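You operate a simulated robot arm through the tools that you are given. There is no shell and no other tool.

You run a simulated robot arm. Do the job below in one go: nothing can be reset, and whatever is moved stays where it is left.

JOB
Put the paper wad on the table top away on the cart top. Press the jog paddle two times. Shut the belt drawer. Turn the batch dial to 4 pcs. Put the orange brush on the chest top away on the mat top. Shut the thread drawer. Do these in any order.

The check looks at the end state, three seconds after you hand in, the way a careful person would. Anything else that was tipped, shoved, dropped, spilled or broken makes it a failure.

ROBOT AND FRAMES
A 6-joint arm with a two-finger parallel gripper on a trunk, on a base that moves. Base frame: it is fixed to the floor where the robot stands at the start and does not move with it; the origin is under the middle of the robot, x ahead of it, y to its left, z up. Readings come in mm, rad, newtons and seconds.
It reaches about 1347 mm from its shoulder. Its first joint turns from -2.897 to 2.897 rad. Places, roughly: batch dial [2300, -1200, 900]; belt drawer [0, -1700, 700]; cart top [5800, -200, 900]; jog paddle [2300, -800, 1000]; mat top [200, -2200, 900]; orange brush (15x5x7 cm) [2000, 1300, 500]; paper wad (10x7x6 cm) [2100, 0, 1000]; thread drawer [1400, 4400, 800]. Payload 3.91 kg.
The tool frame sits at the grasp point between the pads (the TCP): z along the fingers, y along the line on which they close. The tips reach 30 mm beyond it. The gripper opens to 110 mm. The fingers are 20 mm wide and 10 mm thick; the gripper's body (48 by 112 mm) begins 55 mm behind the TCP.
Orientation is that of the tool frame in the base frame, as a unit quaternion [w, x, y, z]. With the fingers straight down and closing along the base's y, the tool's x points along the base's -x, its y along +y and its z along -z.

CONTROLS
- The arm moves only by the tool drive_tool. Its argument "targets" is text: rows parted by semicolons, each of 7 numbers parted by spaces: the shift along the tool's x, y, z in units of 20 mm (1.0 is 20 mm), then the turn, a rotation vector about the tool's x, y, z in units of 4 degrees (1.0 is 4 degrees), then the opening, from 0 (shut) to 1 (fully open). In form: dx dy dz rx ry rz fingers; .... A call has 1 to 20 rows; each row shifts and turns the commanded pose from where the row before left it, along the tool's axes as they then stand. A call with a number of a shift or a turn outside -1 to 1 is refused whole. A row lasts 0.2 s, in which the tool goes at most 50 mm and 0.15 rad; a call with a longer step from one row to the next is refused whole, and so is a gripper value outside its range. Where a pose cannot be reached the arm comes as near as it can. A force on the tool above 40 N (or 10 N above the force at the start of the call, whichever is more), or a blocked arm, ends the call early, and 0.2 s more pass. Each finger travels about 108 mm/s and halts on what it meets, pressing with about 37 N; the grip force reading is that of the motor and also rises with nothing between the fingers. The clock runs only during rows and for 0.2 s after the last one: add rows that do not move to give the fingers time. The reply holds the time, the measured pose of the TCP, the force on the tool along the base axes, the opening and the grip force, in the units named above and with some noise, with the torque about the TCP (base axes, N m) and any sound that the robot's microphone picked up, and new pictures: "show" is both (left out), scene, wrist or none.
- Cameras (640 x 400 px; columns grow to the right, rows downward): "scene" is now at [685, -242.1, 1281.5]; the picture's right is [-0.00, -0.17, 0.99], its down [-0.88, -0.47, -0.08] and it looks along [0.48, -0.87, -0.15] (base axes); focal length 214 px, centre (320, 200). "wrist" rides on the gripper at [73, 17, -103] in the tool frame; the picture's right is [-0.23, 0.97, 0.00], its down [-0.76, -0.18, -0.62] and it looks along [-0.61, -0.14, 0.78] (tool axes); focal length 222 px, centre (320, 200). There is no depth. A picture from a camera that has moved, and an enlarged one, comes with that camera's place and axes in the base frame and with its lens.
- base_move(legs): drives the robot by 1 to 6 legs, each [ahead, left, turn to the left] in mm, mm and rad, along the robot's own axes; the way and the turn of a leg run together, so that a leg with both is an arc; at most 1500 mm and 3.142 rad a leg. The arm and the cameras ride along, it lands a little off, and it stops where it bumps. It gives what a move gives, and a new picture of the scene camera.
- turn_head(pan, tilt): turns the head with the scene camera to pan (to the left, within 1.396 rad either way) and tilt (down, from -0.506 to 1.204), counted from straight ahead of the robot. It gives what a move gives, and a new picture of the scene camera.
- zoom(camera, box): a new picture of the part [left, top, right, bottom] of that camera's present view, enlarged. The clock stands still meanwhile.
- close_job(): hands the job in; it is judged then, once.

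Nothing tells you exact positions but the pictures and the camera data. Unless the task says otherwise, let go and move clear before handing in.

The tools are called after "Call:" by a JSON object that holds its "name" and its "arguments". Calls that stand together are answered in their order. drive_tool: Moves the arm, as the interface text tells. Its arguments: {"type":"object","properties":{"targets":{"type":"string"},"show":{"type":"string","enum":["both","scene","wrist","none"]}},"required":["targets"]} The other tools are called the same way: base_move (legs) drives the base; turn_head (pan, tilt) turns the head that bears the scene camera; zoom (camera, box) takes an enlarged picture of a part of a camera's view; close_job () hands the job in.

At the start:

```text
time_s: 0.0
tool_pos: [536.4, -175.9, 1163.6]
tool_rot: [-0.001, 0.0, 1.0, -0.002]
contact_force: [0.0, 0.3, -0.5]
ft_torque: [-0.02, -0.02, 0.02]
width: 109.9
grasp_force: 0.0
robot x, y, heading: [-2.8, 2.0, -0.002]
head pan, tilt (commanded): [-1.4, -0.499]
```

scene: 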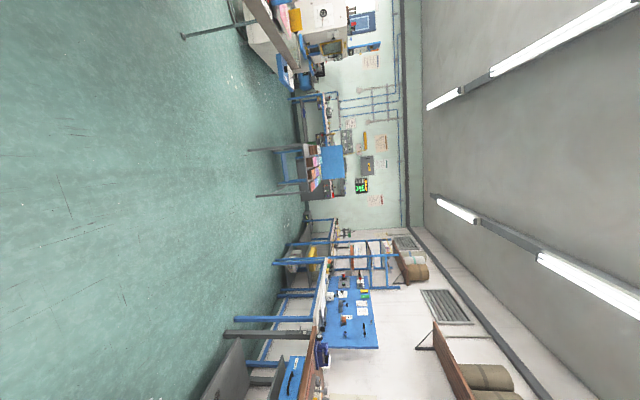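
wrist: 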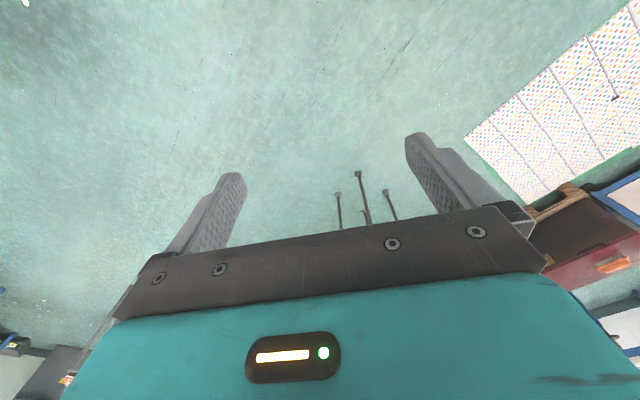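

The scene camera is rolled by about 90° (world up is picture right), and I see a factory hall with benches. I'll look around with the head first to find the places.

Call:
{"name": "turn_head", "arguments": {"pan": 0, "tilt": 0.2}}

Call:
{"name": "turn_head", "arguments": {"pan": -0.5, "tilt": 0.2}}

Call:
{"name": "turn_head", "arguments": {"pan": -1.396, "tilt": 0.3}}

Call:
{"name": "turn_head", "arguments": {"pan": 1.0, "tilt": 0.2}}

```text
time_s: 1.5
tool_pos: [535.4, -175.4, 1162.8]
tool_rot: [0.0, 0.0, 1.0, -0.001]
contact_force: [-0.2, -0.5, -0.2]
ft_torque: [0.03, -0.01, 0.01]
width: 110.0
grasp_force: 0.0
robot x, y, heading: [-0.7, 2.5, -0.001]
head pan, tilt (commanded): [0.0, 0.201]
camera scene: at [626.5, -176.4, 1199.5], right [0.0, -1.0, 0.0], down [-0.98, 0.0, 0.2], along [-0.2, 0.0, -0.98], focal length 214 px, centre (320, 200)
```

scene: 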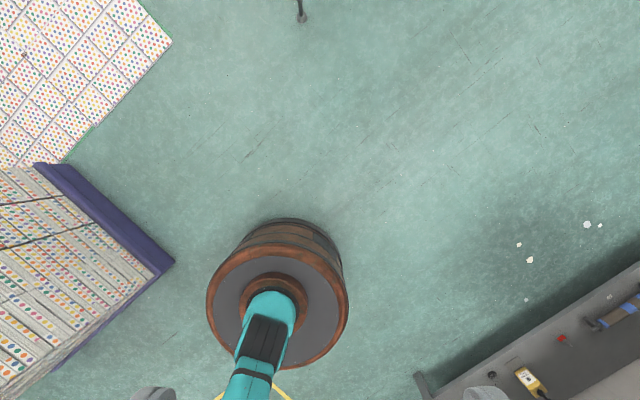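

```text
time_s: 2.5
tool_pos: [536.1, -174.8, 1163.7]
tool_rot: [0.0, 0.001, 1.0, -0.002]
contact_force: [0.2, 0.0, -0.4]
ft_torque: [0.03, 0.02, -0.01]
width: 110.1
grasp_force: 0.0
robot x, y, heading: [-2.3, 4.1, -0.004]
head pan, tilt (commanded): [-0.499, 0.201]
camera scene: at [626.5, -220.8, 1211.0], right [0.0, -0.88, 0.48], down [-0.98, 0.1, 0.17], along [-0.2, -0.47, -0.86], focal length 214 px, centre (320, 200)
```

scene: 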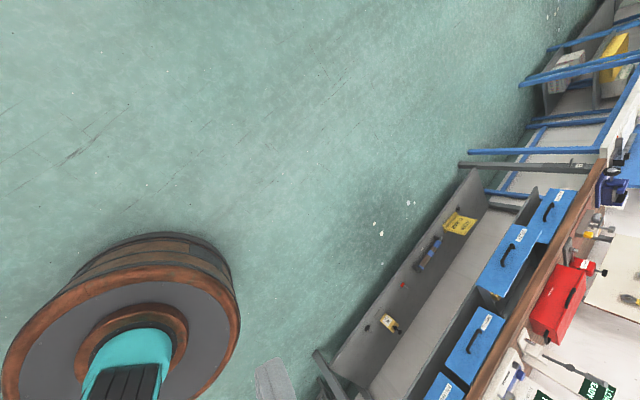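

```text
time_s: 3.7
tool_pos: [535.8, -174.7, 1163.7]
tool_rot: [-0.001, 0.0, 1.0, -0.001]
contact_force: [0.2, -0.6, 0.3]
ft_torque: [-0.02, -0.03, -0.01]
width: 110.1
grasp_force: 0.1
robot x, y, heading: [0.7, 1.5, 0.0]
head pan, tilt (commanded): [-1.396, 0.3]
camera scene: at [617.2, -268.0, 1276.6], right [0.0, -0.17, 0.99], down [-0.96, 0.29, 0.05], along [-0.3, -0.94, -0.16], focal length 214 px, centre (320, 200)
```

scene: 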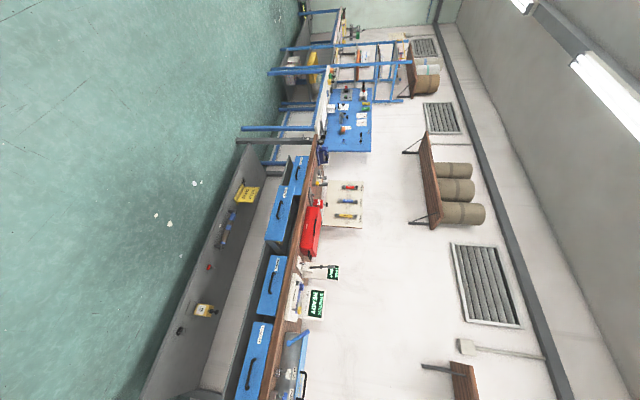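

```text
time_s: 5.9
tool_pos: [535.7, -175.9, 1164.3]
tool_rot: [0.0, -0.001, 1.0, -0.002]
contact_force: [0.5, 0.7, 0.4]
ft_torque: [0.05, 0.0, 0.01]
width: 110.1
grasp_force: 0.1
robot x, y, heading: [-2.3, 1.1, 0.003]
head pan, tilt (commanded): [1.0, 0.201]
camera scene: at [626.4, -97.8, 1242.1], right [0.0, -0.54, -0.84], down [-0.98, -0.17, 0.11], along [-0.2, 0.82, -0.53], focal length 214 px, centre (320, 200)
```

scene: 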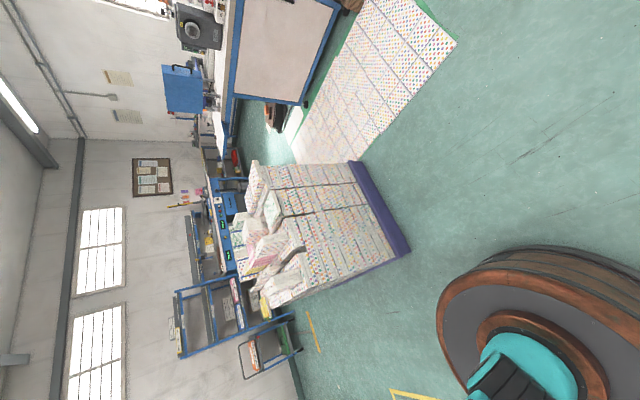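

The scene camera seems to ride near the hand and to look straight down at pan 0, with the trunk drum visible behind it. I'll pitch the tool towards the front to test that and get an upright forward view.

Call:
{"name": "turn_head", "arguments": {"pan": 0, "tilt": 0}}

Call:
{"name": "drive_tool", "arguments": {"targets": "0 0 0 0 -1 0 1; 0 0 0 0 -1 0 1; 0 0 0 0 -1 0 1; 0 0 0 0 -1 0 1; 0 0 0 0 -1 0 1; 0 0 0 0 -1 0 1; 0 0 0 0 -1 0 1; 0 0 0 0 -1 0 1; 0 0 0 0 -1 0 1; 0 0 0 0 -1 0 1; 0 0 0 0 -1 0 1; 0 0 0 0 -1 0 1; 0 0 0 0 -1 0 1; 0 0 0 0 -1 0 1; 0 0 0 0 -1 0 1; 0 0 0 0 -1 0 1; 0 0 0 0 -1 0 1; 0 0 0 0 -1 0 1", "show": "both"}}

Call:
{"name": "zoom", "arguments": {"camera": "scene", "box": [0, 0, 640, 400]}}

```text
time_s: 7.1
tool_pos: [535.8, -174.4, 1164.1]
tool_rot: [0.0, 0.0, 1.0, -0.002]
contact_force: [0.7, -0.1, 0.0]
ft_torque: [-0.01, 0.0, 0.01]
width: 110.0
grasp_force: 0.0
robot x, y, heading: [-0.2, 1.4, 0.002]
head pan, tilt (commanded): [0.0, 0.0]
camera scene: at [644.9, -176.2, 1202.7], right [0.0, -1.0, 0.0], down [-1.0, 0.0, 0.0], along [0.0, 0.0, -1.0], focal length 214 px, centre (320, 200)
```

scene: 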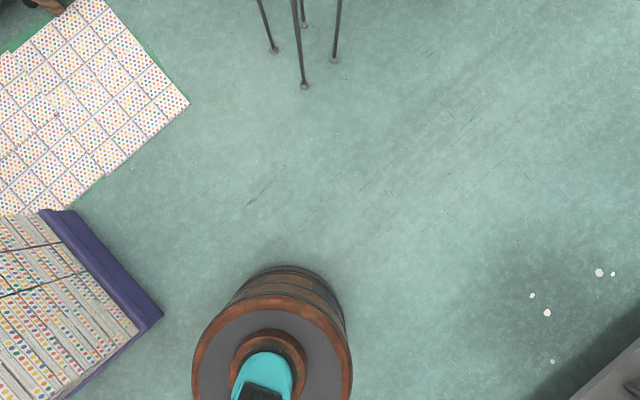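

```text
time_s: 10.9
tool_pos: [535.2, -175.2, 1164.0]
tool_rot: [0.588, -0.001, 0.809, -0.001]
contact_force: [0.4, 1.0, 0.5]
ft_torque: [0.03, 0.03, 0.02]
width: 110.1
grasp_force: 0.0
robot x, y, heading: [0.1, -0.2, 0.0]
head pan, tilt (commanded): [0.0, 0.0]
camera scene: at [530.4, -176.1, 1279.6], right [0.0, -1.0, 0.0], down [-0.31, 0.0, -0.95], along [0.95, 0.0, -0.31], focal length 214 px, centre (320, 200)
camera wrist: at [415.0, -157.2, 1127.0], right [0.07, 0.97, 0.21], down [-0.36, -0.18, 0.92], along [0.93, -0.14, 0.34], focal length 222 px, centre (320, 200)
```

scene: 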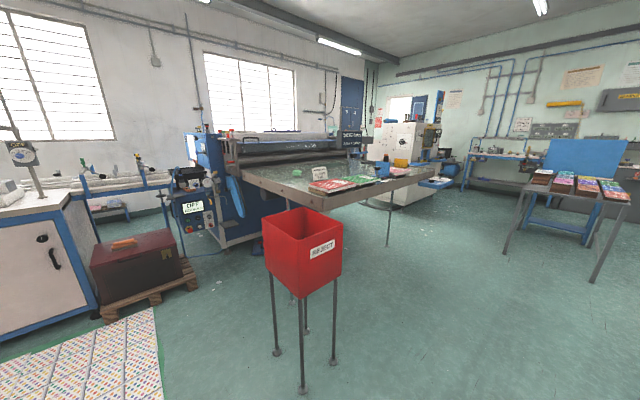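
wrist: 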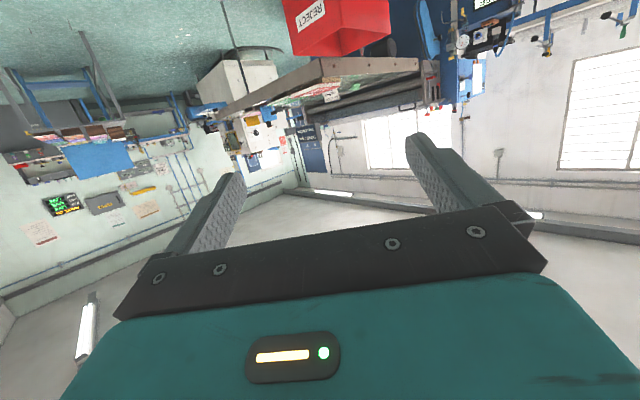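

```text
1.00 times, centred on (320, 200) of scene (not enlarged: the box is as wide or as high as the picture)
camera zoom: at [530.4, -176.1, 1279.6], right [0.0, -1.0, 0.0], down [-0.31, 0.0, -0.95], along [0.95, 0.0, -0.31], focal length 214 px, centre (320, 200)
```

zoom: 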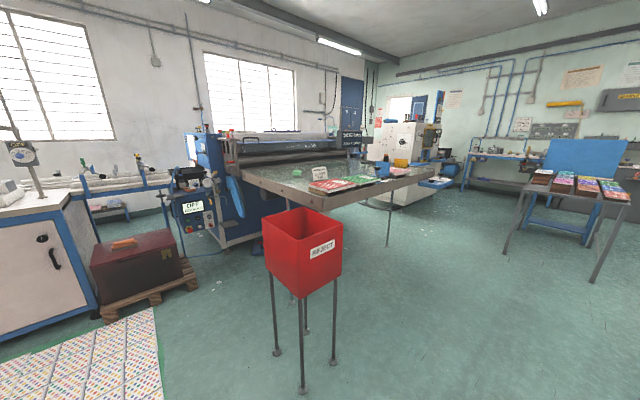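

The camera does ride on the hand, and this forward view is upright: a reject bin on a stand, a press with a feed table, a chest with the orange brush, and a cart. I'll enlarge the key parts.

Call:
{"name": "zoom", "arguments": {"camera": "scene", "box": [180, 110, 340, 210]}}

Call:
{"name": "zoom", "arguments": {"camera": "scene", "box": [320, 110, 480, 210]}}

Call:
{"name": "zoom", "arguments": {"camera": "scene", "box": [480, 110, 640, 210]}}

Call:
{"name": "zoom", "arguments": {"camera": "scene", "box": [50, 180, 210, 280]}}

```text
4.00 times, centred on (260, 160) of scene
camera zoom: at [530.4, -176.1, 1279.6], right [0.0, -1.0, 0.0], down [-0.31, 0.0, -0.95], along [0.95, 0.0, -0.31], focal length 858 px, centre (560, 360)
```

zoom: 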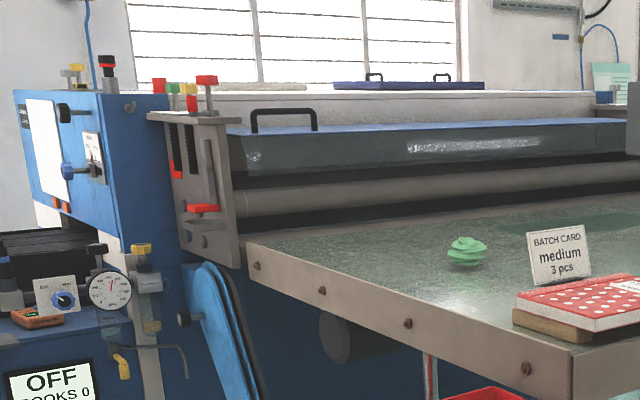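

```text
4.00 times, centred on (400, 160) of scene
camera zoom: at [530.4, -176.1, 1279.6], right [0.0, -1.0, 0.0], down [-0.31, 0.0, -0.95], along [0.95, 0.0, -0.31], focal length 858 px, centre (0, 360)
```

zoom: 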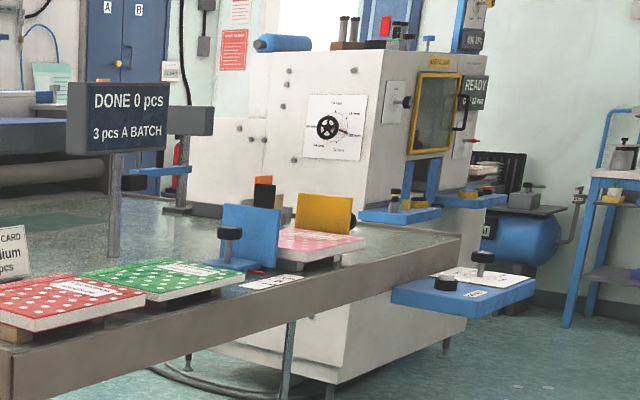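

```text
4.00 times, centred on (560, 160) of scene
camera zoom: at [530.4, -176.1, 1279.6], right [0.0, -1.0, 0.0], down [-0.31, 0.0, -0.95], along [0.95, 0.0, -0.31], focal length 858 px, centre (-640, 360)
```

zoom: 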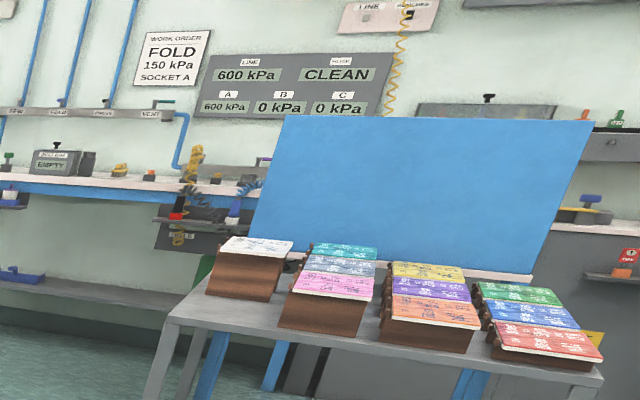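

```text
4.00 times, centred on (130, 230) of scene
camera zoom: at [530.4, -176.1, 1279.6], right [0.0, -1.0, 0.0], down [-0.31, 0.0, -0.95], along [0.95, 0.0, -0.31], focal length 858 px, centre (1080, 80)
```

zoom: 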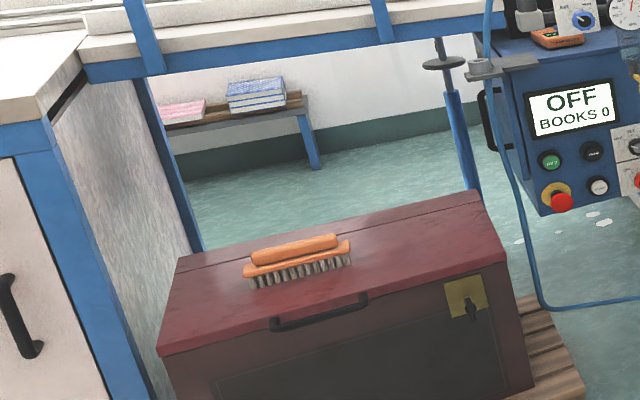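

The green paper wad, the feed table with the "3 pcs A BATCH" sign, and the chest with the brush are all visible. Next I'll pan left and right in this upright posture to learn the layout.

Call:
{"name": "turn_head", "arguments": {"pan": -1.0, "tilt": 0.0}}

Call:
{"name": "turn_head", "arguments": {"pan": -1.396, "tilt": 0.2}}

Call:
{"name": "turn_head", "arguments": {"pan": 1.0, "tilt": 0.0}}

Call:
{"name": "turn_head", "arguments": {"pan": 1.396, "tilt": 0.0}}

```text
time_s: 12.2
tool_pos: [535.0, -176.0, 1163.4]
tool_rot: [0.587, -0.001, 0.81, -0.001]
contact_force: [1.0, 0.0, -0.4]
ft_torque: [0.0, 0.03, 0.01]
width: 110.0
grasp_force: 0.0
robot x, y, heading: [-1.2, 0.1, 0.001]
head pan, tilt (commanded): [-1.0, 0.0]
camera scene: at [491.4, -251.8, 1292.2], right [-0.8, -0.54, 0.26], down [-0.31, 0.0, -0.95], along [0.51, -0.84, -0.16], focal length 214 px, centre (320, 200)
```

scene: 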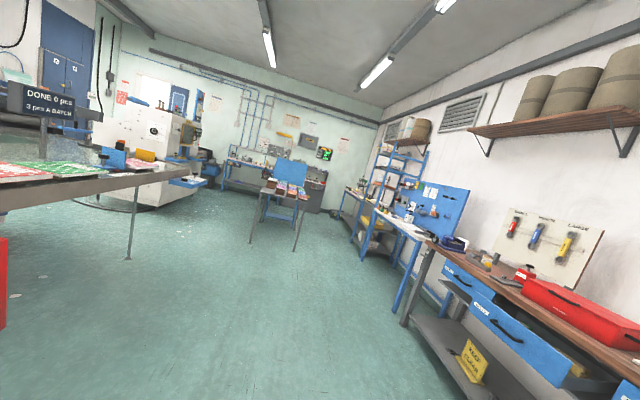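

```text
time_s: 13.1
tool_pos: [534.6, -174.4, 1164.2]
tool_rot: [0.587, -0.001, 0.809, -0.001]
contact_force: [-0.5, -0.7, -0.1]
ft_torque: [-0.01, 0.05, -0.01]
width: 110.1
grasp_force: 0.0
robot x, y, heading: [-0.7, 3.6, 0.002]
head pan, tilt (commanded): [-1.396, 0.201]
camera scene: at [454.9, -267.9, 1284.7], right [-0.94, -0.17, 0.3], down [-0.34, 0.19, -0.92], along [0.1, -0.97, -0.24], focal length 214 px, centre (320, 200)
```

scene: 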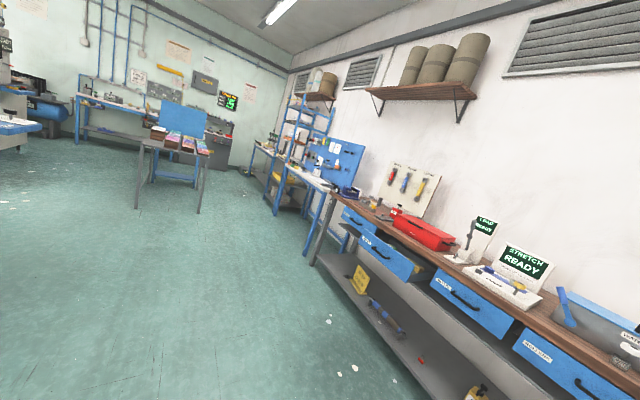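

```text
time_s: 15.3
tool_pos: [533.9, -175.4, 1164.7]
tool_rot: [0.587, -0.001, 0.809, -0.001]
contact_force: [-0.4, -0.2, -0.5]
ft_torque: [0.02, -0.02, -0.01]
width: 109.7
grasp_force: 0.0
robot x, y, heading: [2.7, -0.1, 0.003]
head pan, tilt (commanded): [1.0, 0.0]
camera scene: at [491.4, -100.4, 1291.8], right [0.8, -0.54, -0.26], down [-0.31, 0.0, -0.95], along [0.51, 0.84, -0.17], focal length 214 px, centre (320, 200)
```

scene: 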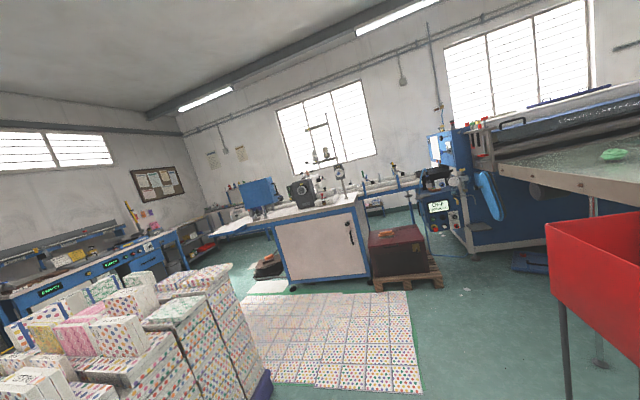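

```text
time_s: 16.1
tool_pos: [534.3, -175.3, 1163.3]
tool_rot: [0.588, -0.001, 0.809, -0.001]
contact_force: [0.5, -0.2, -0.8]
ft_torque: [0.01, 0.01, 0.03]
width: 110.0
grasp_force: 0.1
robot x, y, heading: [-1.7, 1.9, -0.004]
head pan, tilt (commanded): [1.396, 0.0]
camera scene: at [460.0, -87.5, 1301.9], right [0.94, -0.18, -0.3], down [-0.31, 0.0, -0.95], along [0.17, 0.98, -0.06], focal length 214 px, centre (320, 200)
```

scene: 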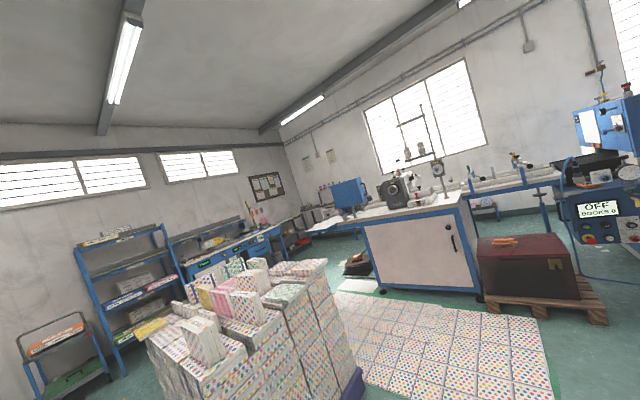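

The belt drawer is among the blue drawers of the right-hand bench; the thread drawer must be in the blue bench far to the left. I'll enlarge the drawers to read labels.

Call:
{"name": "turn_head", "arguments": {"pan": -1.396, "tilt": 0.3}}

Call:
{"name": "zoom", "arguments": {"camera": "scene", "box": [320, 150, 480, 250]}}

Call:
{"name": "zoom", "arguments": {"camera": "scene", "box": [460, 220, 640, 332]}}

Call:
{"name": "zoom", "arguments": {"camera": "scene", "box": [400, 140, 600, 265]}}

```text
time_s: 18.6
tool_pos: [535.3, -175.2, 1163.8]
tool_rot: [0.588, -0.001, 0.809, -0.001]
contact_force: [-0.4, 0.2, -0.6]
ft_torque: [0.0, 0.0, 0.01]
width: 110.0
grasp_force: 0.0
robot x, y, heading: [-2.1, -3.3, 0.004]
head pan, tilt (commanded): [-1.396, 0.3]
camera scene: at [452.1, -268.1, 1275.9], right [-0.94, -0.17, 0.3], down [-0.34, 0.29, -0.89], along [0.07, -0.94, -0.33], focal length 214 px, centre (320, 200)
```

scene: 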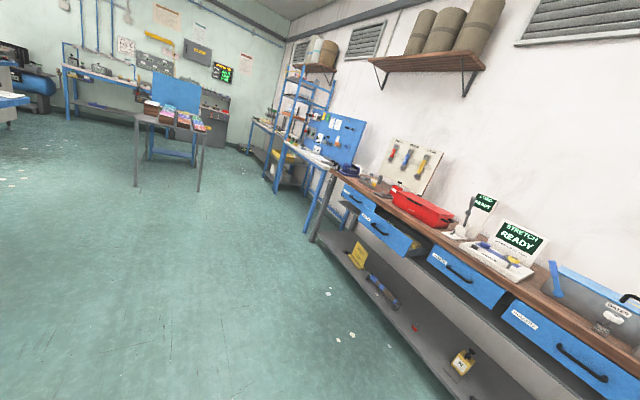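

```text
4.00 times, centred on (400, 200) of scene
camera zoom: at [452.1, -268.1, 1275.9], right [-0.94, -0.17, 0.3], down [-0.34, 0.29, -0.89], along [0.07, -0.94, -0.33], focal length 858 px, centre (0, 200)
```

zoom: 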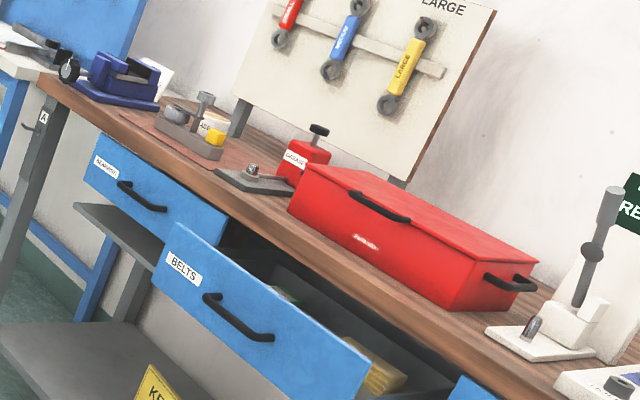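

```text
3.56 times, centred on (550, 276) of scene
camera zoom: at [452.1, -268.1, 1275.9], right [-0.94, -0.17, 0.3], down [-0.34, 0.29, -0.89], along [0.07, -0.94, -0.33], focal length 763 px, centre (-498, -70)
```

zoom: 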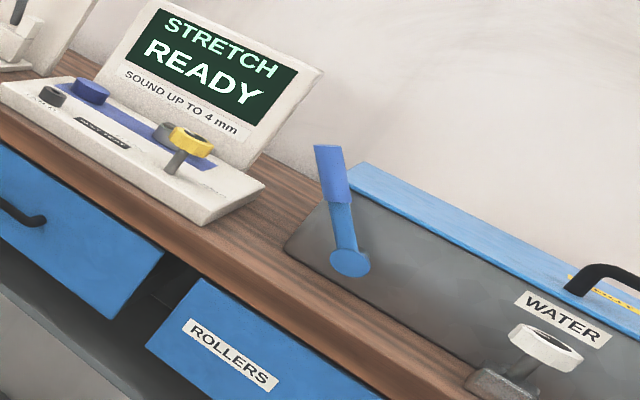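

```text
3.20 times, centred on (500, 202) of scene
camera zoom: at [452.1, -268.1, 1275.9], right [-0.94, -0.17, 0.3], down [-0.34, 0.29, -0.89], along [0.07, -0.94, -0.33], focal length 686 px, centre (-256, 192)
```

zoom: 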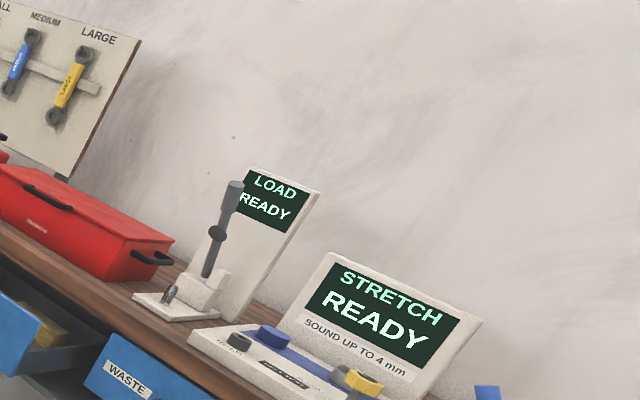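

The BELTS drawer stands open on the right-hand bench (bench front runs at about -40° in my frame), handle near [95, -1700, 720]; the brown mat lies on that bench, left of the red box. I'll turn the base to face that bench and drive in front of the drawer.

Call:
{"name": "base_move", "arguments": {"legs": [[0, 0, -2.27]]}}

Call:
{"name": "turn_head", "arguments": {"pan": 0, "tilt": 0.2}}

```text
time_s: 24.4
tool_pos: [-478.6, -296.7, 1164.5]
tool_rot: [0.247, 0.732, 0.342, -0.535]
contact_force: [-0.6, -0.3, -0.2]
ft_torque: [0.02, 0.0, -0.02]
width: 109.8
grasp_force: 0.0
robot x, y, heading: [0.8, 2.2, -2.268]
head pan, tilt (commanded): [-1.396, 0.3]
camera scene: at [-496.1, -176.0, 1275.9], right [0.47, 0.83, 0.3], down [0.44, 0.08, -0.89], along [-0.76, 0.55, -0.33], focal length 214 px, centre (320, 200)
```

scene: 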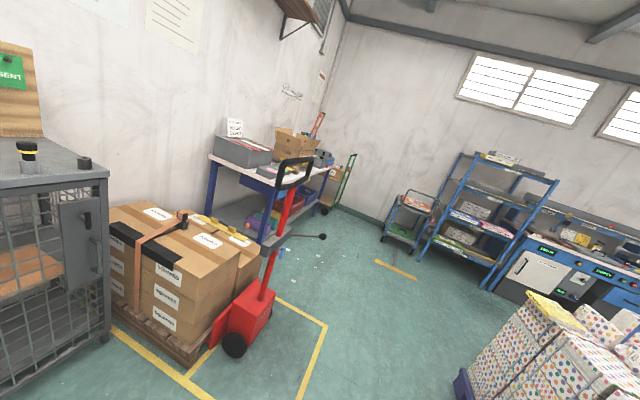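

```text
time_s: 25.9
tool_pos: [-479.0, -298.0, 1163.1]
tool_rot: [0.247, 0.733, 0.342, -0.534]
contact_force: [-0.2, -0.4, 0.2]
ft_torque: [-0.01, 0.03, 0.0]
width: 109.8
grasp_force: 0.0
robot x, y, heading: [1.1, -1.4, -2.27]
head pan, tilt (commanded): [0.0, 0.201]
camera scene: at [-474.7, -293.3, 1260.7], right [-0.77, 0.64, 0.0], down [0.31, 0.38, -0.87], along [-0.56, -0.67, -0.49], focal length 214 px, centre (320, 200)
```

scene: 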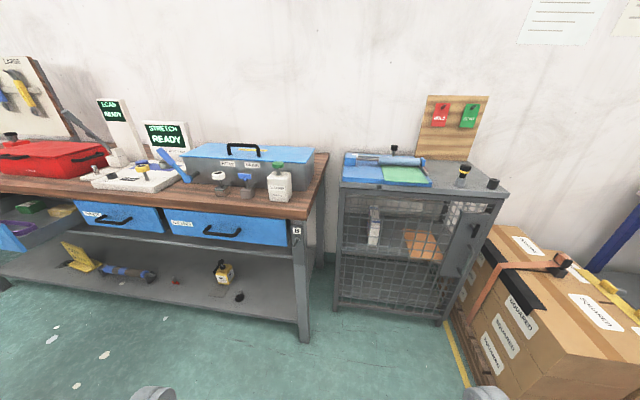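

Facing the bench now: I see LOAD/STRETCH testers, a water bin, and a wire cage to the right. I'll enlarge to measure the bench edge and then slide left towards the BELTS drawer.

Call:
{"name": "zoom", "arguments": {"camera": "scene", "box": [0, 100, 320, 300]}}

Call:
{"name": "base_move", "arguments": {"legs": [[200, 900, 0]]}}

```text
2.00 times, centred on (160, 200) of scene
camera zoom: at [-474.7, -293.3, 1260.7], right [-0.77, 0.64, 0.0], down [0.31, 0.38, -0.87], along [-0.56, -0.67, -0.49], focal length 429 px, centre (640, 200)
```

zoom: 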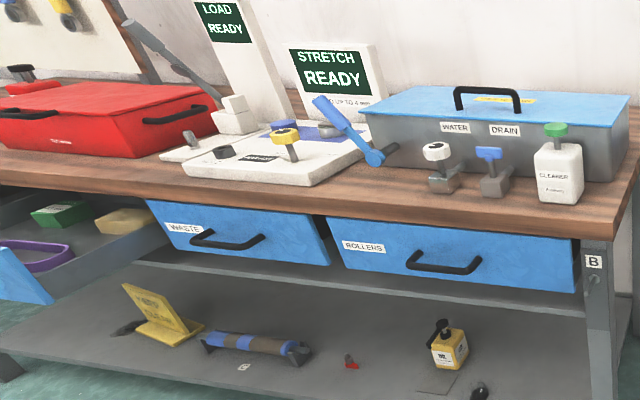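

```text
time_s: 30.7
tool_pos: [74.6, -1025.5, 1162.6]
tool_rot: [0.246, 0.734, 0.339, -0.535]
contact_force: [-0.6, -1.1, -0.2]
ft_torque: [-0.01, 0.0, 0.01]
width: 110.0
grasp_force: 0.1
robot x, y, heading: [553.7, -731.2, -2.283]
head pan, tilt (commanded): [0.0, 0.201]
camera scene: at [78.6, -1021.8, 1260.7], right [-0.76, 0.65, 0.0], down [0.32, 0.38, -0.87], along [-0.57, -0.66, -0.49], focal length 214 px, centre (320, 200)
```

scene: 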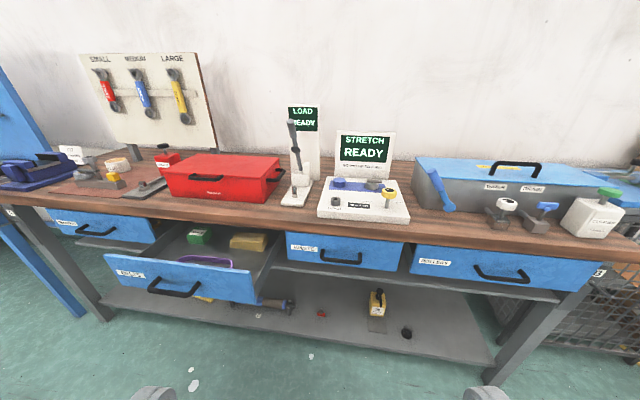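

The BELTS drawer is now in view, extended, with the mat at the left of the bench. I'll enlarge to measure the drawer front and bench edge.

Call:
{"name": "zoom", "arguments": {"camera": "scene", "box": [80, 180, 320, 330]}}

Call:
{"name": "zoom", "arguments": {"camera": "scene", "box": [0, 120, 240, 270]}}

Call:
{"name": "zoom", "arguments": {"camera": "scene", "box": [400, 170, 640, 320]}}

```text
2.67 times, centred on (200, 255) of scene
camera zoom: at [78.6, -1021.8, 1260.7], right [-0.76, 0.65, 0.0], down [0.32, 0.38, -0.87], along [-0.57, -0.66, -0.49], focal length 572 px, centre (640, 53)
```

zoom: 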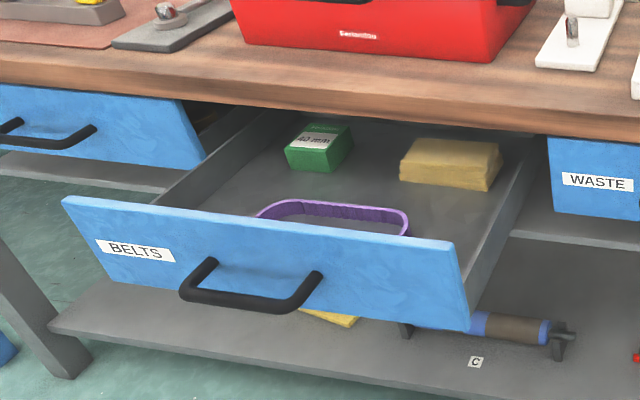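

```text
2.67 times, centred on (120, 195) of scene
camera zoom: at [78.6, -1021.8, 1260.7], right [-0.76, 0.65, 0.0], down [0.32, 0.38, -0.87], along [-0.57, -0.66, -0.49], focal length 572 px, centre (853, 213)
```

zoom: 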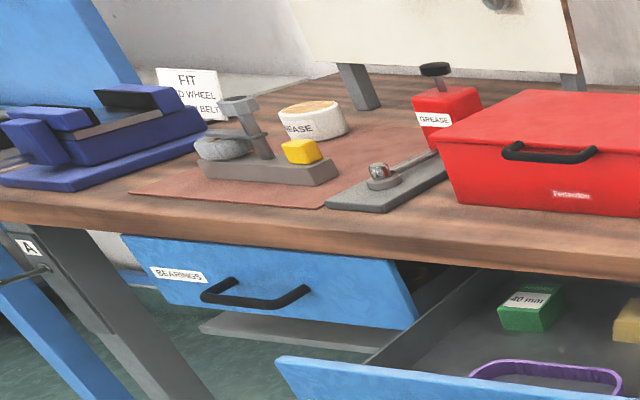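

```text
2.67 times, centred on (520, 245) of scene
camera zoom: at [78.6, -1021.8, 1260.7], right [-0.76, 0.65, 0.0], down [0.32, 0.38, -0.87], along [-0.57, -0.66, -0.49], focal length 572 px, centre (-213, 80)
```

zoom: 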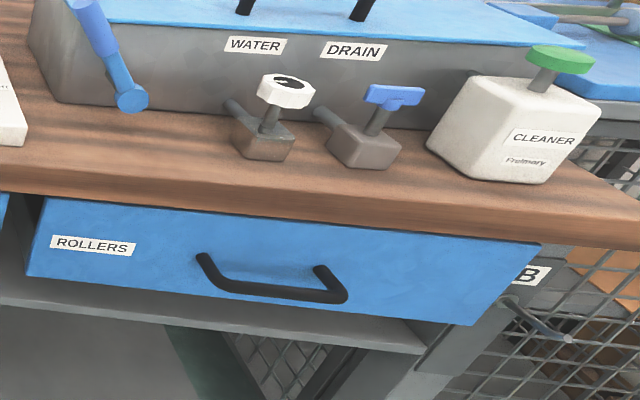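

I place the drawer front centre near [105, -1575], top edge z ≈ 842, pulled out about 150 mm, bench direction about -47°. I'll square the base to the bench and shift in front of the drawer.

Call:
{"name": "base_move", "arguments": {"legs": [[0, 0, -0.108], [150, 485, 0]]}}

Call:
{"name": "drive_tool", "arguments": {"targets": "0 0 0 0 -1 0 0; 0 0 0 0 -1 0 0; 0 0 0 0 -1 0 0; 0 0 0 0 -1 0 0; 0 0 0 0 -0.5 0 0; 0 0 0 0 0 0 0", "show": "both"}}

```text
time_s: 34.2
tool_pos: [272.3, -1424.2, 1164.7]
tool_rot: [0.215, 0.752, 0.297, -0.548]
contact_force: [-0.3, -0.4, -0.1]
ft_torque: [0.04, 0.0, 0.02]
width: 109.9
grasp_force: 0.1
robot x, y, heading: [783.0, -1185.0, -2.391]
head pan, tilt (commanded): [0.0, 0.201]
camera scene: at [277.3, -1420.9, 1260.8], right [-0.68, 0.73, 0.0], down [0.36, 0.34, -0.87], along [-0.64, -0.59, -0.49], focal length 214 px, centre (320, 200)
```

scene: 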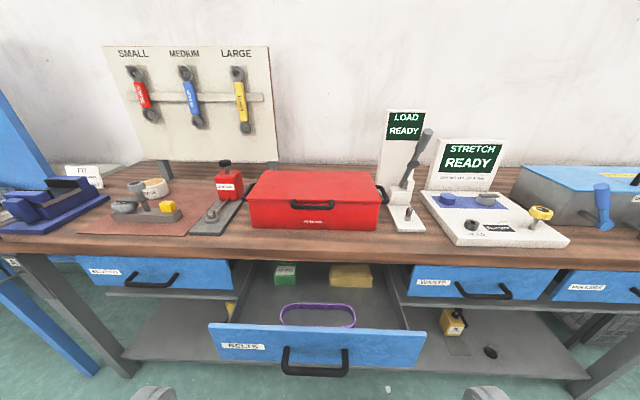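

```text
time_s: 35.6
tool_pos: [272.2, -1425.5, 1164.2]
tool_rot: [-0.259, -0.656, -0.261, 0.659]
contact_force: [-0.2, 0.7, 0.5]
ft_torque: [-0.01, -0.01, 0.0]
width: 0.0
grasp_force: 37.3
robot x, y, heading: [783.1, -1186.3, -2.388]
head pan, tilt (commanded): [0.0, 0.201]
camera scene: at [299.3, -1400.1, 1254.0], right [-0.68, 0.73, 0.0], down [0.14, 0.14, -0.98], along [-0.72, -0.67, -0.2], focal length 214 px, centre (320, 200)
camera wrist: at [359.7, -1364.4, 1091.6], right [0.67, -0.71, 0.22], down [0.34, 0.56, 0.76], along [-0.67, -0.43, 0.61], focal length 222 px, centre (320, 200)
```

scene: 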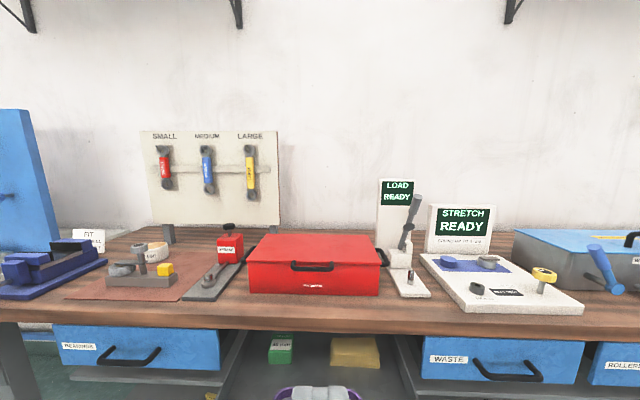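
wrist: 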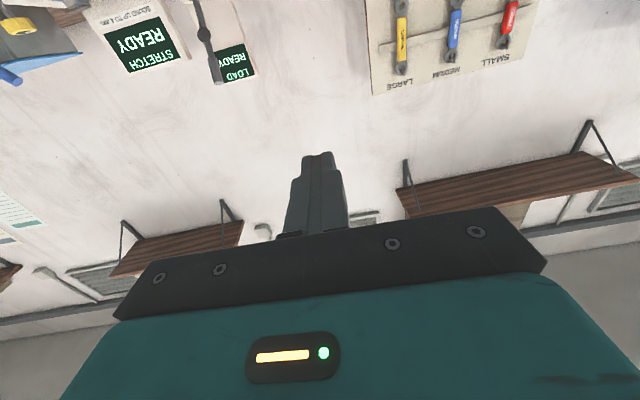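

The drawer is squarely ahead: its mid-top about 234 mm in front of the TCP at z ≈ 842, handle below z ≈ 765. I'll lower the closed fingers to z ≈ 808, aimed at the panel above the handle.

Call:
{"name": "drive_tool", "arguments": {"targets": "1 0 0 0 0 0 0; 1 0 0 0 0 0 0; 1 0 0 0 0 0 0; 1 0 0 0 0 0 0; 1 0 0 0 0 0 0; 1 0 0 0 0 0 0; 1 0 0 0 0 0 0; 1 0 0 0 0 0 0; 1 0 0 0 0 0 0; 1 0 0 0 0 0 0; 1 0 0 0 0 0 0; 1 0 0 0 0 0 0; 1 0 0 0 0 0 0; 1 0 0 0 0 0 0; 1 0 0 0 0 0 0; 1 0 0 0 0 0 0; 1 0 0 0 0 0 0; 0.8 0 0 0 0 0 0; 0 0 0 0 0 0 0", "show": "scene"}}

Call:
{"name": "turn_head", "arguments": {"pan": 0, "tilt": 0.6}}

```text
time_s: 39.6
tool_pos: [226.8, -1432.0, 836.3]
tool_rot: [-0.259, -0.657, -0.261, 0.658]
contact_force: [0.3, 0.6, -0.1]
ft_torque: [0.02, -0.01, 0.03]
width: 0.0
grasp_force: 37.0
out of reach, approached as far as the arm can: row 14, 15, 16, 17, 18
robot x, y, heading: [784.6, -1185.5, -2.388]
head pan, tilt (commanded): [0.0, 0.201]
camera scene: at [253.4, -1407.4, 926.3], right [-0.68, 0.73, 0.0], down [0.14, 0.14, -0.98], along [-0.71, -0.67, -0.2], focal length 214 px, centre (320, 200)
```

scene: 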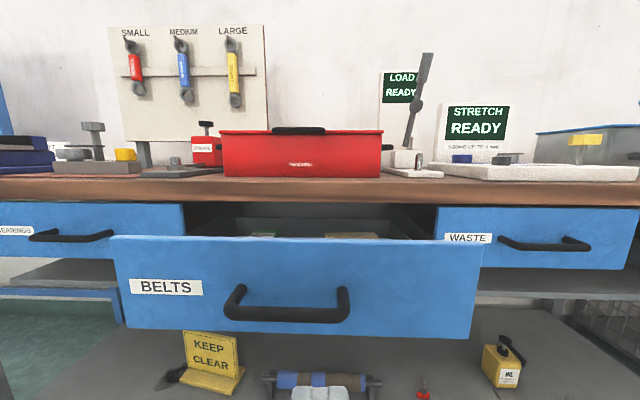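

```text
time_s: 40.5
tool_pos: [227.2, -1431.7, 837.2]
tool_rot: [-0.259, -0.657, -0.262, 0.658]
contact_force: [-0.2, 0.3, -0.4]
ft_torque: [-0.04, -0.01, -0.01]
width: 0.1
grasp_force: 36.9
robot x, y, heading: [782.2, -1185.1, -2.387]
head pan, tilt (commanded): [0.0, 0.6]
camera scene: at [256.9, -1404.1, 889.8], right [-0.68, 0.73, 0.0], down [0.41, 0.39, -0.83], along [-0.6, -0.56, -0.56], focal length 214 px, centre (320, 200)
```

scene: 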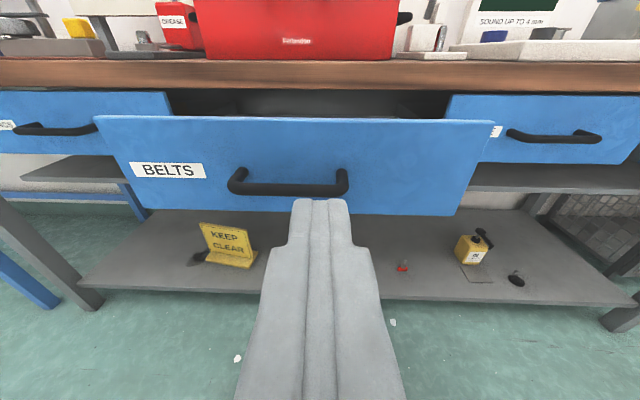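

The arm could not get fully low at this close range, but the way ahead is clear (84+ mm gap to the panel). I'll move forward and see where it settles.

Call:
{"name": "drive_tool", "arguments": {"targets": "0 0 1 0 0 0 0; 0 0 1 0 0 0 0; 0 0 1 0 0 0 0; 0 0 1 0 0 0 0; 0 0 1 0 0 0 0; 0 0 1 0 0 0 0; 0 0 0 0 0 0 0", "show": "scene"}}

```text
time_s: 42.1
tool_pos: [139.7, -1511.8, 835.9]
tool_rot: [-0.259, -0.657, -0.261, 0.658]
contact_force: [-1.0, 0.1, -0.3]
ft_torque: [-0.01, -0.02, 0.02]
width: 0.0
grasp_force: 36.2
robot x, y, heading: [783.8, -1183.8, -2.391]
head pan, tilt (commanded): [0.0, 0.6]
camera scene: at [169.9, -1485.6, 889.2], right [-0.68, 0.73, 0.0], down [0.41, 0.39, -0.83], along [-0.6, -0.56, -0.56], focal length 214 px, centre (320, 200)
```

scene: 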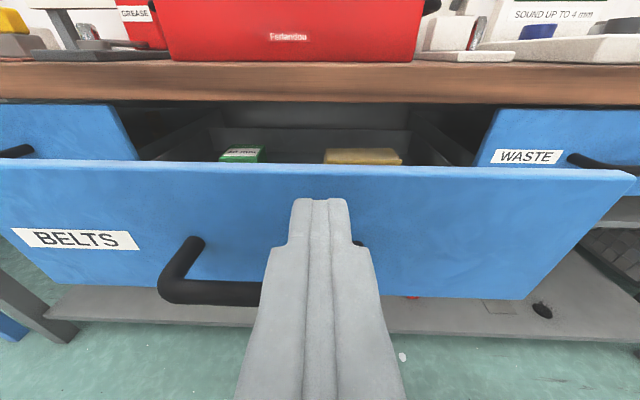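

Tips are about 45 mm from the panel at z ≈ 836, right at its top edge height. I'll lower 28 mm before pushing.

Call:
{"name": "drive_tool", "arguments": {"targets": "0.7 0 0 0 0 0 0; 0.7 0 0 0 0 0 0; 0 0 0 0 0 0 0", "show": "scene"}}

```text
time_s: 42.9
tool_pos: [139.7, -1513.6, 807.8]
tool_rot: [-0.259, -0.657, -0.26, 0.659]
contact_force: [0.5, -0.4, -0.4]
ft_torque: [-0.01, -0.02, 0.02]
width: 0.0
grasp_force: 37.1
robot x, y, heading: [781.3, -1184.4, -2.387]
head pan, tilt (commanded): [0.0, 0.6]
camera scene: at [170.3, -1486.3, 861.2], right [-0.68, 0.73, 0.0], down [0.41, 0.39, -0.83], along [-0.6, -0.56, -0.56], focal length 214 px, centre (320, 200)
```

scene: 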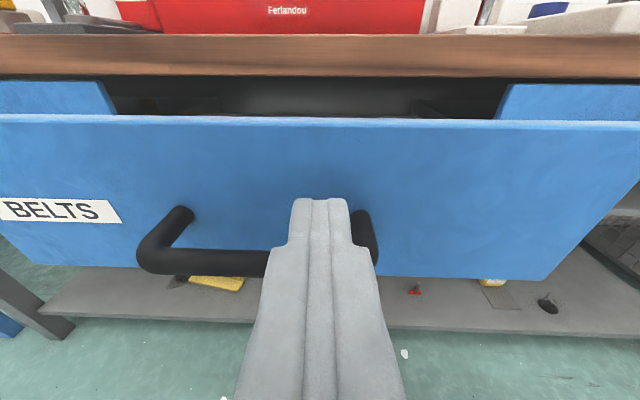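

Now z = 808 with the tips aimed at bare panel above the handle. I'll push forward in steps.

Call:
{"name": "drive_tool", "arguments": {"targets": "0 0 1 0 0 0 0; 0 0 0.8 0 0 0 0; 0 0 0.5 0 0 0 0; 0 0 0.5 0 0 0 0; 0 0 0.5 0 0 0 0; 0 0 0.5 0 0 0 0; 0 0 0.5 0 0 0 0; 0 0 0.5 0 0 0 0; 0 0 0.5 0 0 0 0; 0 0 0.5 0 0 0 0; 0 0 0.5 0 0 0 0; 0 0 0.5 0 0 0 0", "show": "scene"}}

```text
time_s: 45.5
tool_pos: [41.3, -1606.5, 809.5]
tool_rot: [-0.26, -0.657, -0.261, 0.658]
contact_force: [1.3, 1.3, -0.8]
ft_torque: [0.01, 0.0, -0.02]
width: 0.0
grasp_force: 36.3
robot x, y, heading: [785.9, -1185.8, -2.387]
head pan, tilt (commanded): [0.0, 0.6]
camera scene: at [71.1, -1579.5, 861.9], right [-0.68, 0.73, 0.0], down [0.41, 0.39, -0.83], along [-0.6, -0.56, -0.56], focal length 214 px, centre (320, 200)
```

scene: 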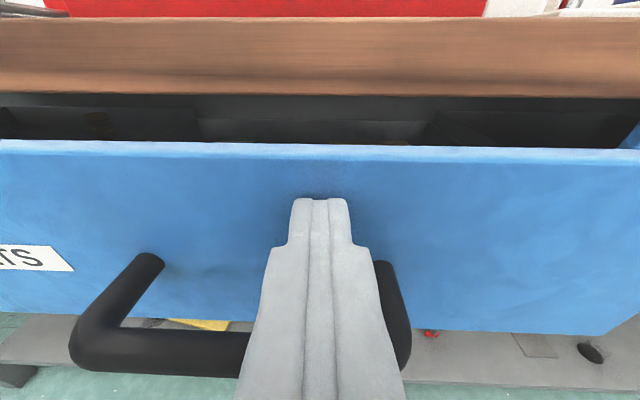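

Contact is light (about 2 N) and the drawer is sliding in. I'll keep pushing until it meets the stop.

Call:
{"name": "drive_tool", "arguments": {"targets": "0 0 0.5 0 0 0 0; 0 0 0.5 0 0 0 0; 0 0 0.5 0 0 0 0; 0 0 0.5 0 0 0 0; 0 0 0.5 0 0 0 0; 0 0 0.5 0 0 0 0; 0 0 0.3 0 0 0 0; 0 0 0.3 0 0 0 0; 0 0 0.3 0 0 0 0; 0 0 0.3 0 0 0 0", "show": "scene"}}

```text
time_s: 47.7
tool_pos: [-20.9, -1664.8, 807.5]
tool_rot: [-0.259, -0.657, -0.261, 0.658]
contact_force: [0.5, 3.3, -0.1]
ft_torque: [0.0, -0.02, -0.07]
width: 0.1
grasp_force: 36.8
robot x, y, heading: [781.7, -1187.2, -2.39]
head pan, tilt (commanded): [0.0, 0.6]
camera scene: at [10.0, -1636.7, 861.8], right [-0.68, 0.73, 0.0], down [0.41, 0.39, -0.83], along [-0.6, -0.56, -0.56], focal length 214 px, centre (320, 200)
```

scene: 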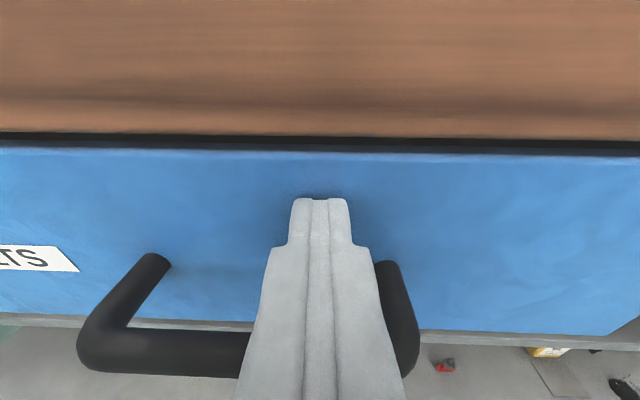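

Still light force, so it isn't against its stop yet. I'll continue in small steps.

Call:
{"name": "drive_tool", "arguments": {"targets": "0 0 0.3 0 0 0 0; 0 0 0.3 0 0 0 0; 0 0 0.3 0 0 0 0; 0 0 0.3 0 0 0 0; 0 0 0.3 0 0 0 0; 0 0 0.3 0 0 0 0", "show": "scene"}}

```text
time_s: 48.1
tool_pos: [-21.6, -1666.1, 808.6]
tool_rot: [-0.258, -0.657, -0.262, 0.658]
contact_force: [15.3, 10.1, 4.3]
ft_torque: [-0.06, 0.17, -0.09]
width: 0.0
grasp_force: 36.8
robot x, y, heading: [783.3, -1184.9, -2.388]
head pan, tilt (commanded): [0.0, 0.6]
stopped in row 2: the force on the tool passed its limit at 54 N (the readings are from after the stop); the commanded pose is now the measured one
camera scene: at [8.5, -1638.1, 861.9], right [-0.68, 0.73, 0.0], down [0.41, 0.39, -0.82], along [-0.6, -0.56, -0.57], focal length 214 px, centre (320, 200)
```

scene: 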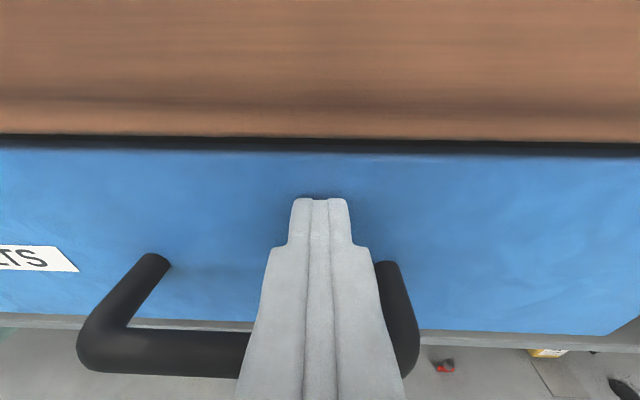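

A hard stop at 54 N: the drawer is at its end. I'll back off and look from further away to confirm it's flush.

Call:
{"name": "drive_tool", "arguments": {"targets": "0 0 -0.5 0 0 0 0; 0 0 -1 0 0 0 0; 0 0 -1 0 0 0 0; 0 0 -1 0 0 0 0; 0 0 -1 0 0 0 0; 0 0 -1 0 0 0 0; 0 0 -1 0 0 0 0; 0 0 -1 0 0 0 0; 0 0 -1 0 0 0 0; 0 0 -1 0 0 0 0; 0 0 -1 0 0 0 0; -1 0 0 0 0 0 0; -1 0 0 0 0 0 0; -1 0 0 0 0 0 0; -1 0 0 0 0 0 0; -1 0 0 0 0 0 0; -1 0 0 0 0 0 0; -1 0 0 0 0 0 0; -1 0 0 0 0 0 0; -1 0 0 0 0 0 0", "show": "scene"}}

Call:
{"name": "turn_head", "arguments": {"pan": -0.3, "tilt": 0.6}}

```text
time_s: 52.3
tool_pos: [130.2, -1522.6, 987.4]
tool_rot: [0.259, 0.658, 0.26, -0.657]
contact_force: [0.0, -0.5, 0.1]
ft_torque: [0.0, 0.01, 0.03]
width: 0.3
grasp_force: 37.2
robot x, y, heading: [783.7, -1190.0, -2.389]
head pan, tilt (commanded): [0.0, 0.6]
camera scene: at [160.9, -1495.0, 1041.3], right [-0.68, 0.73, 0.0], down [0.41, 0.39, -0.82], along [-0.6, -0.56, -0.57], focal length 214 px, centre (320, 200)
```

scene: 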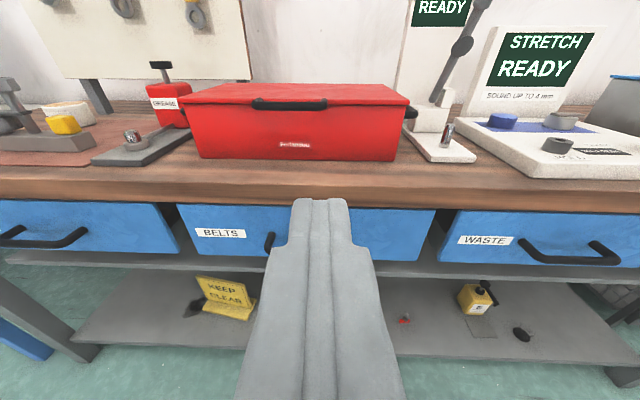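

```text
time_s: 53.1
tool_pos: [130.9, -1521.3, 986.8]
tool_rot: [0.258, 0.658, 0.26, -0.658]
contact_force: [-0.3, -0.1, 0.1]
ft_torque: [0.0, -0.03, 0.0]
width: 0.0
grasp_force: 37.5
robot x, y, heading: [782.2, -1183.3, -2.391]
head pan, tilt (commanded): [-0.3, 0.6]
camera scene: at [146.1, -1473.2, 1041.2], right [-0.44, 0.9, 0.0], down [0.51, 0.25, -0.82], along [-0.74, -0.36, -0.57], focal length 214 px, centre (320, 200)
```

scene: 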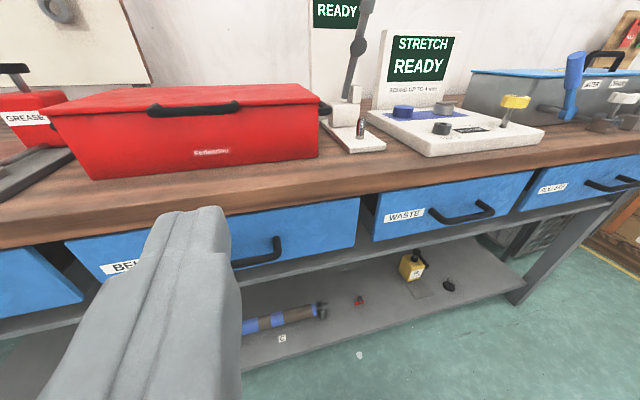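

The BELTS drawer is flush with its neighbours. While here I'll look at the mat on the left to plan where the brush will go.

Call:
{"name": "drive_tool", "arguments": {"targets": "-1 0 0 0 0 0 0; -1 0 0 0 0 0 0; -1 0 0 0 0 0 0; -1 0 0 0 0 0 0; -1 0 0 0 0 0 0; -1 0 0 0 0 0 0; -1 0 0 0 0 0 0; -1 0 0 0 0 0 0; -1 0 0 0 0 0 0; -1 0 0 0 0 0 0; -1 0 0 0 0 0 0; -1 0 0 0 0 0 0", "show": "none"}}

Call:
{"name": "turn_head", "arguments": {"pan": 0.5, "tilt": 0.6}}

Call:
{"name": "zoom", "arguments": {"camera": "scene", "box": [160, 60, 480, 260]}}

```text
time_s: 55.7
tool_pos: [131.5, -1522.9, 1229.3]
tool_rot: [0.258, 0.658, 0.262, -0.657]
contact_force: [0.0, 0.6, 0.1]
ft_torque: [-0.02, 0.01, 0.0]
width: 0.4
grasp_force: 36.8
robot x, y, heading: [781.8, -1182.1, -2.389]
head pan, tilt (commanded): [-0.3, 0.6]
```

```text
time_s: 56.9
tool_pos: [131.5, -1522.7, 1229.8]
tool_rot: [0.258, 0.658, 0.26, -0.658]
contact_force: [0.1, 0.1, 0.0]
ft_torque: [-0.02, 0.01, -0.02]
width: 0.0
grasp_force: 37.1
robot x, y, heading: [782.7, -1183.1, -2.392]
head pan, tilt (commanded): [0.499, 0.6]
camera scene: at [197.9, -1519.4, 1281.9], right [-0.95, 0.31, 0.0], down [0.18, 0.54, -0.82], along [-0.26, -0.78, -0.57], focal length 214 px, centre (320, 200)
```

scene: 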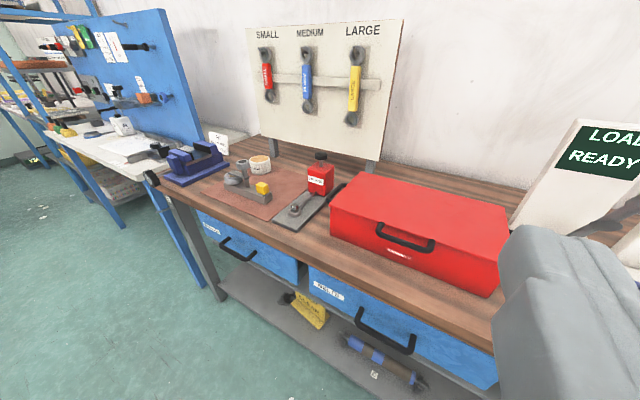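

```text
2.00 times, centred on (320, 160) of scene
camera zoom: at [197.9, -1519.4, 1281.9], right [-0.95, 0.31, 0.0], down [0.18, 0.54, -0.82], along [-0.26, -0.78, -0.57], focal length 429 px, centre (320, 280)
```

zoom: 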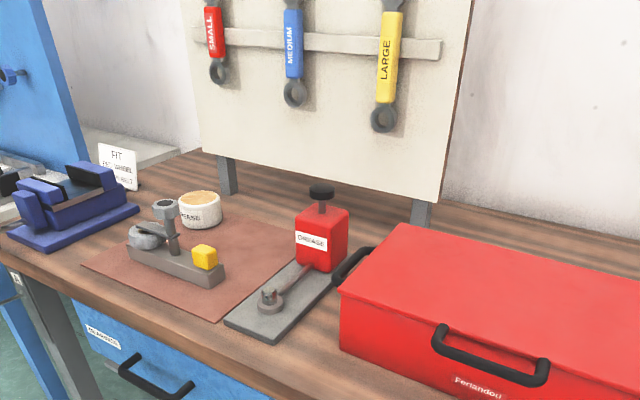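

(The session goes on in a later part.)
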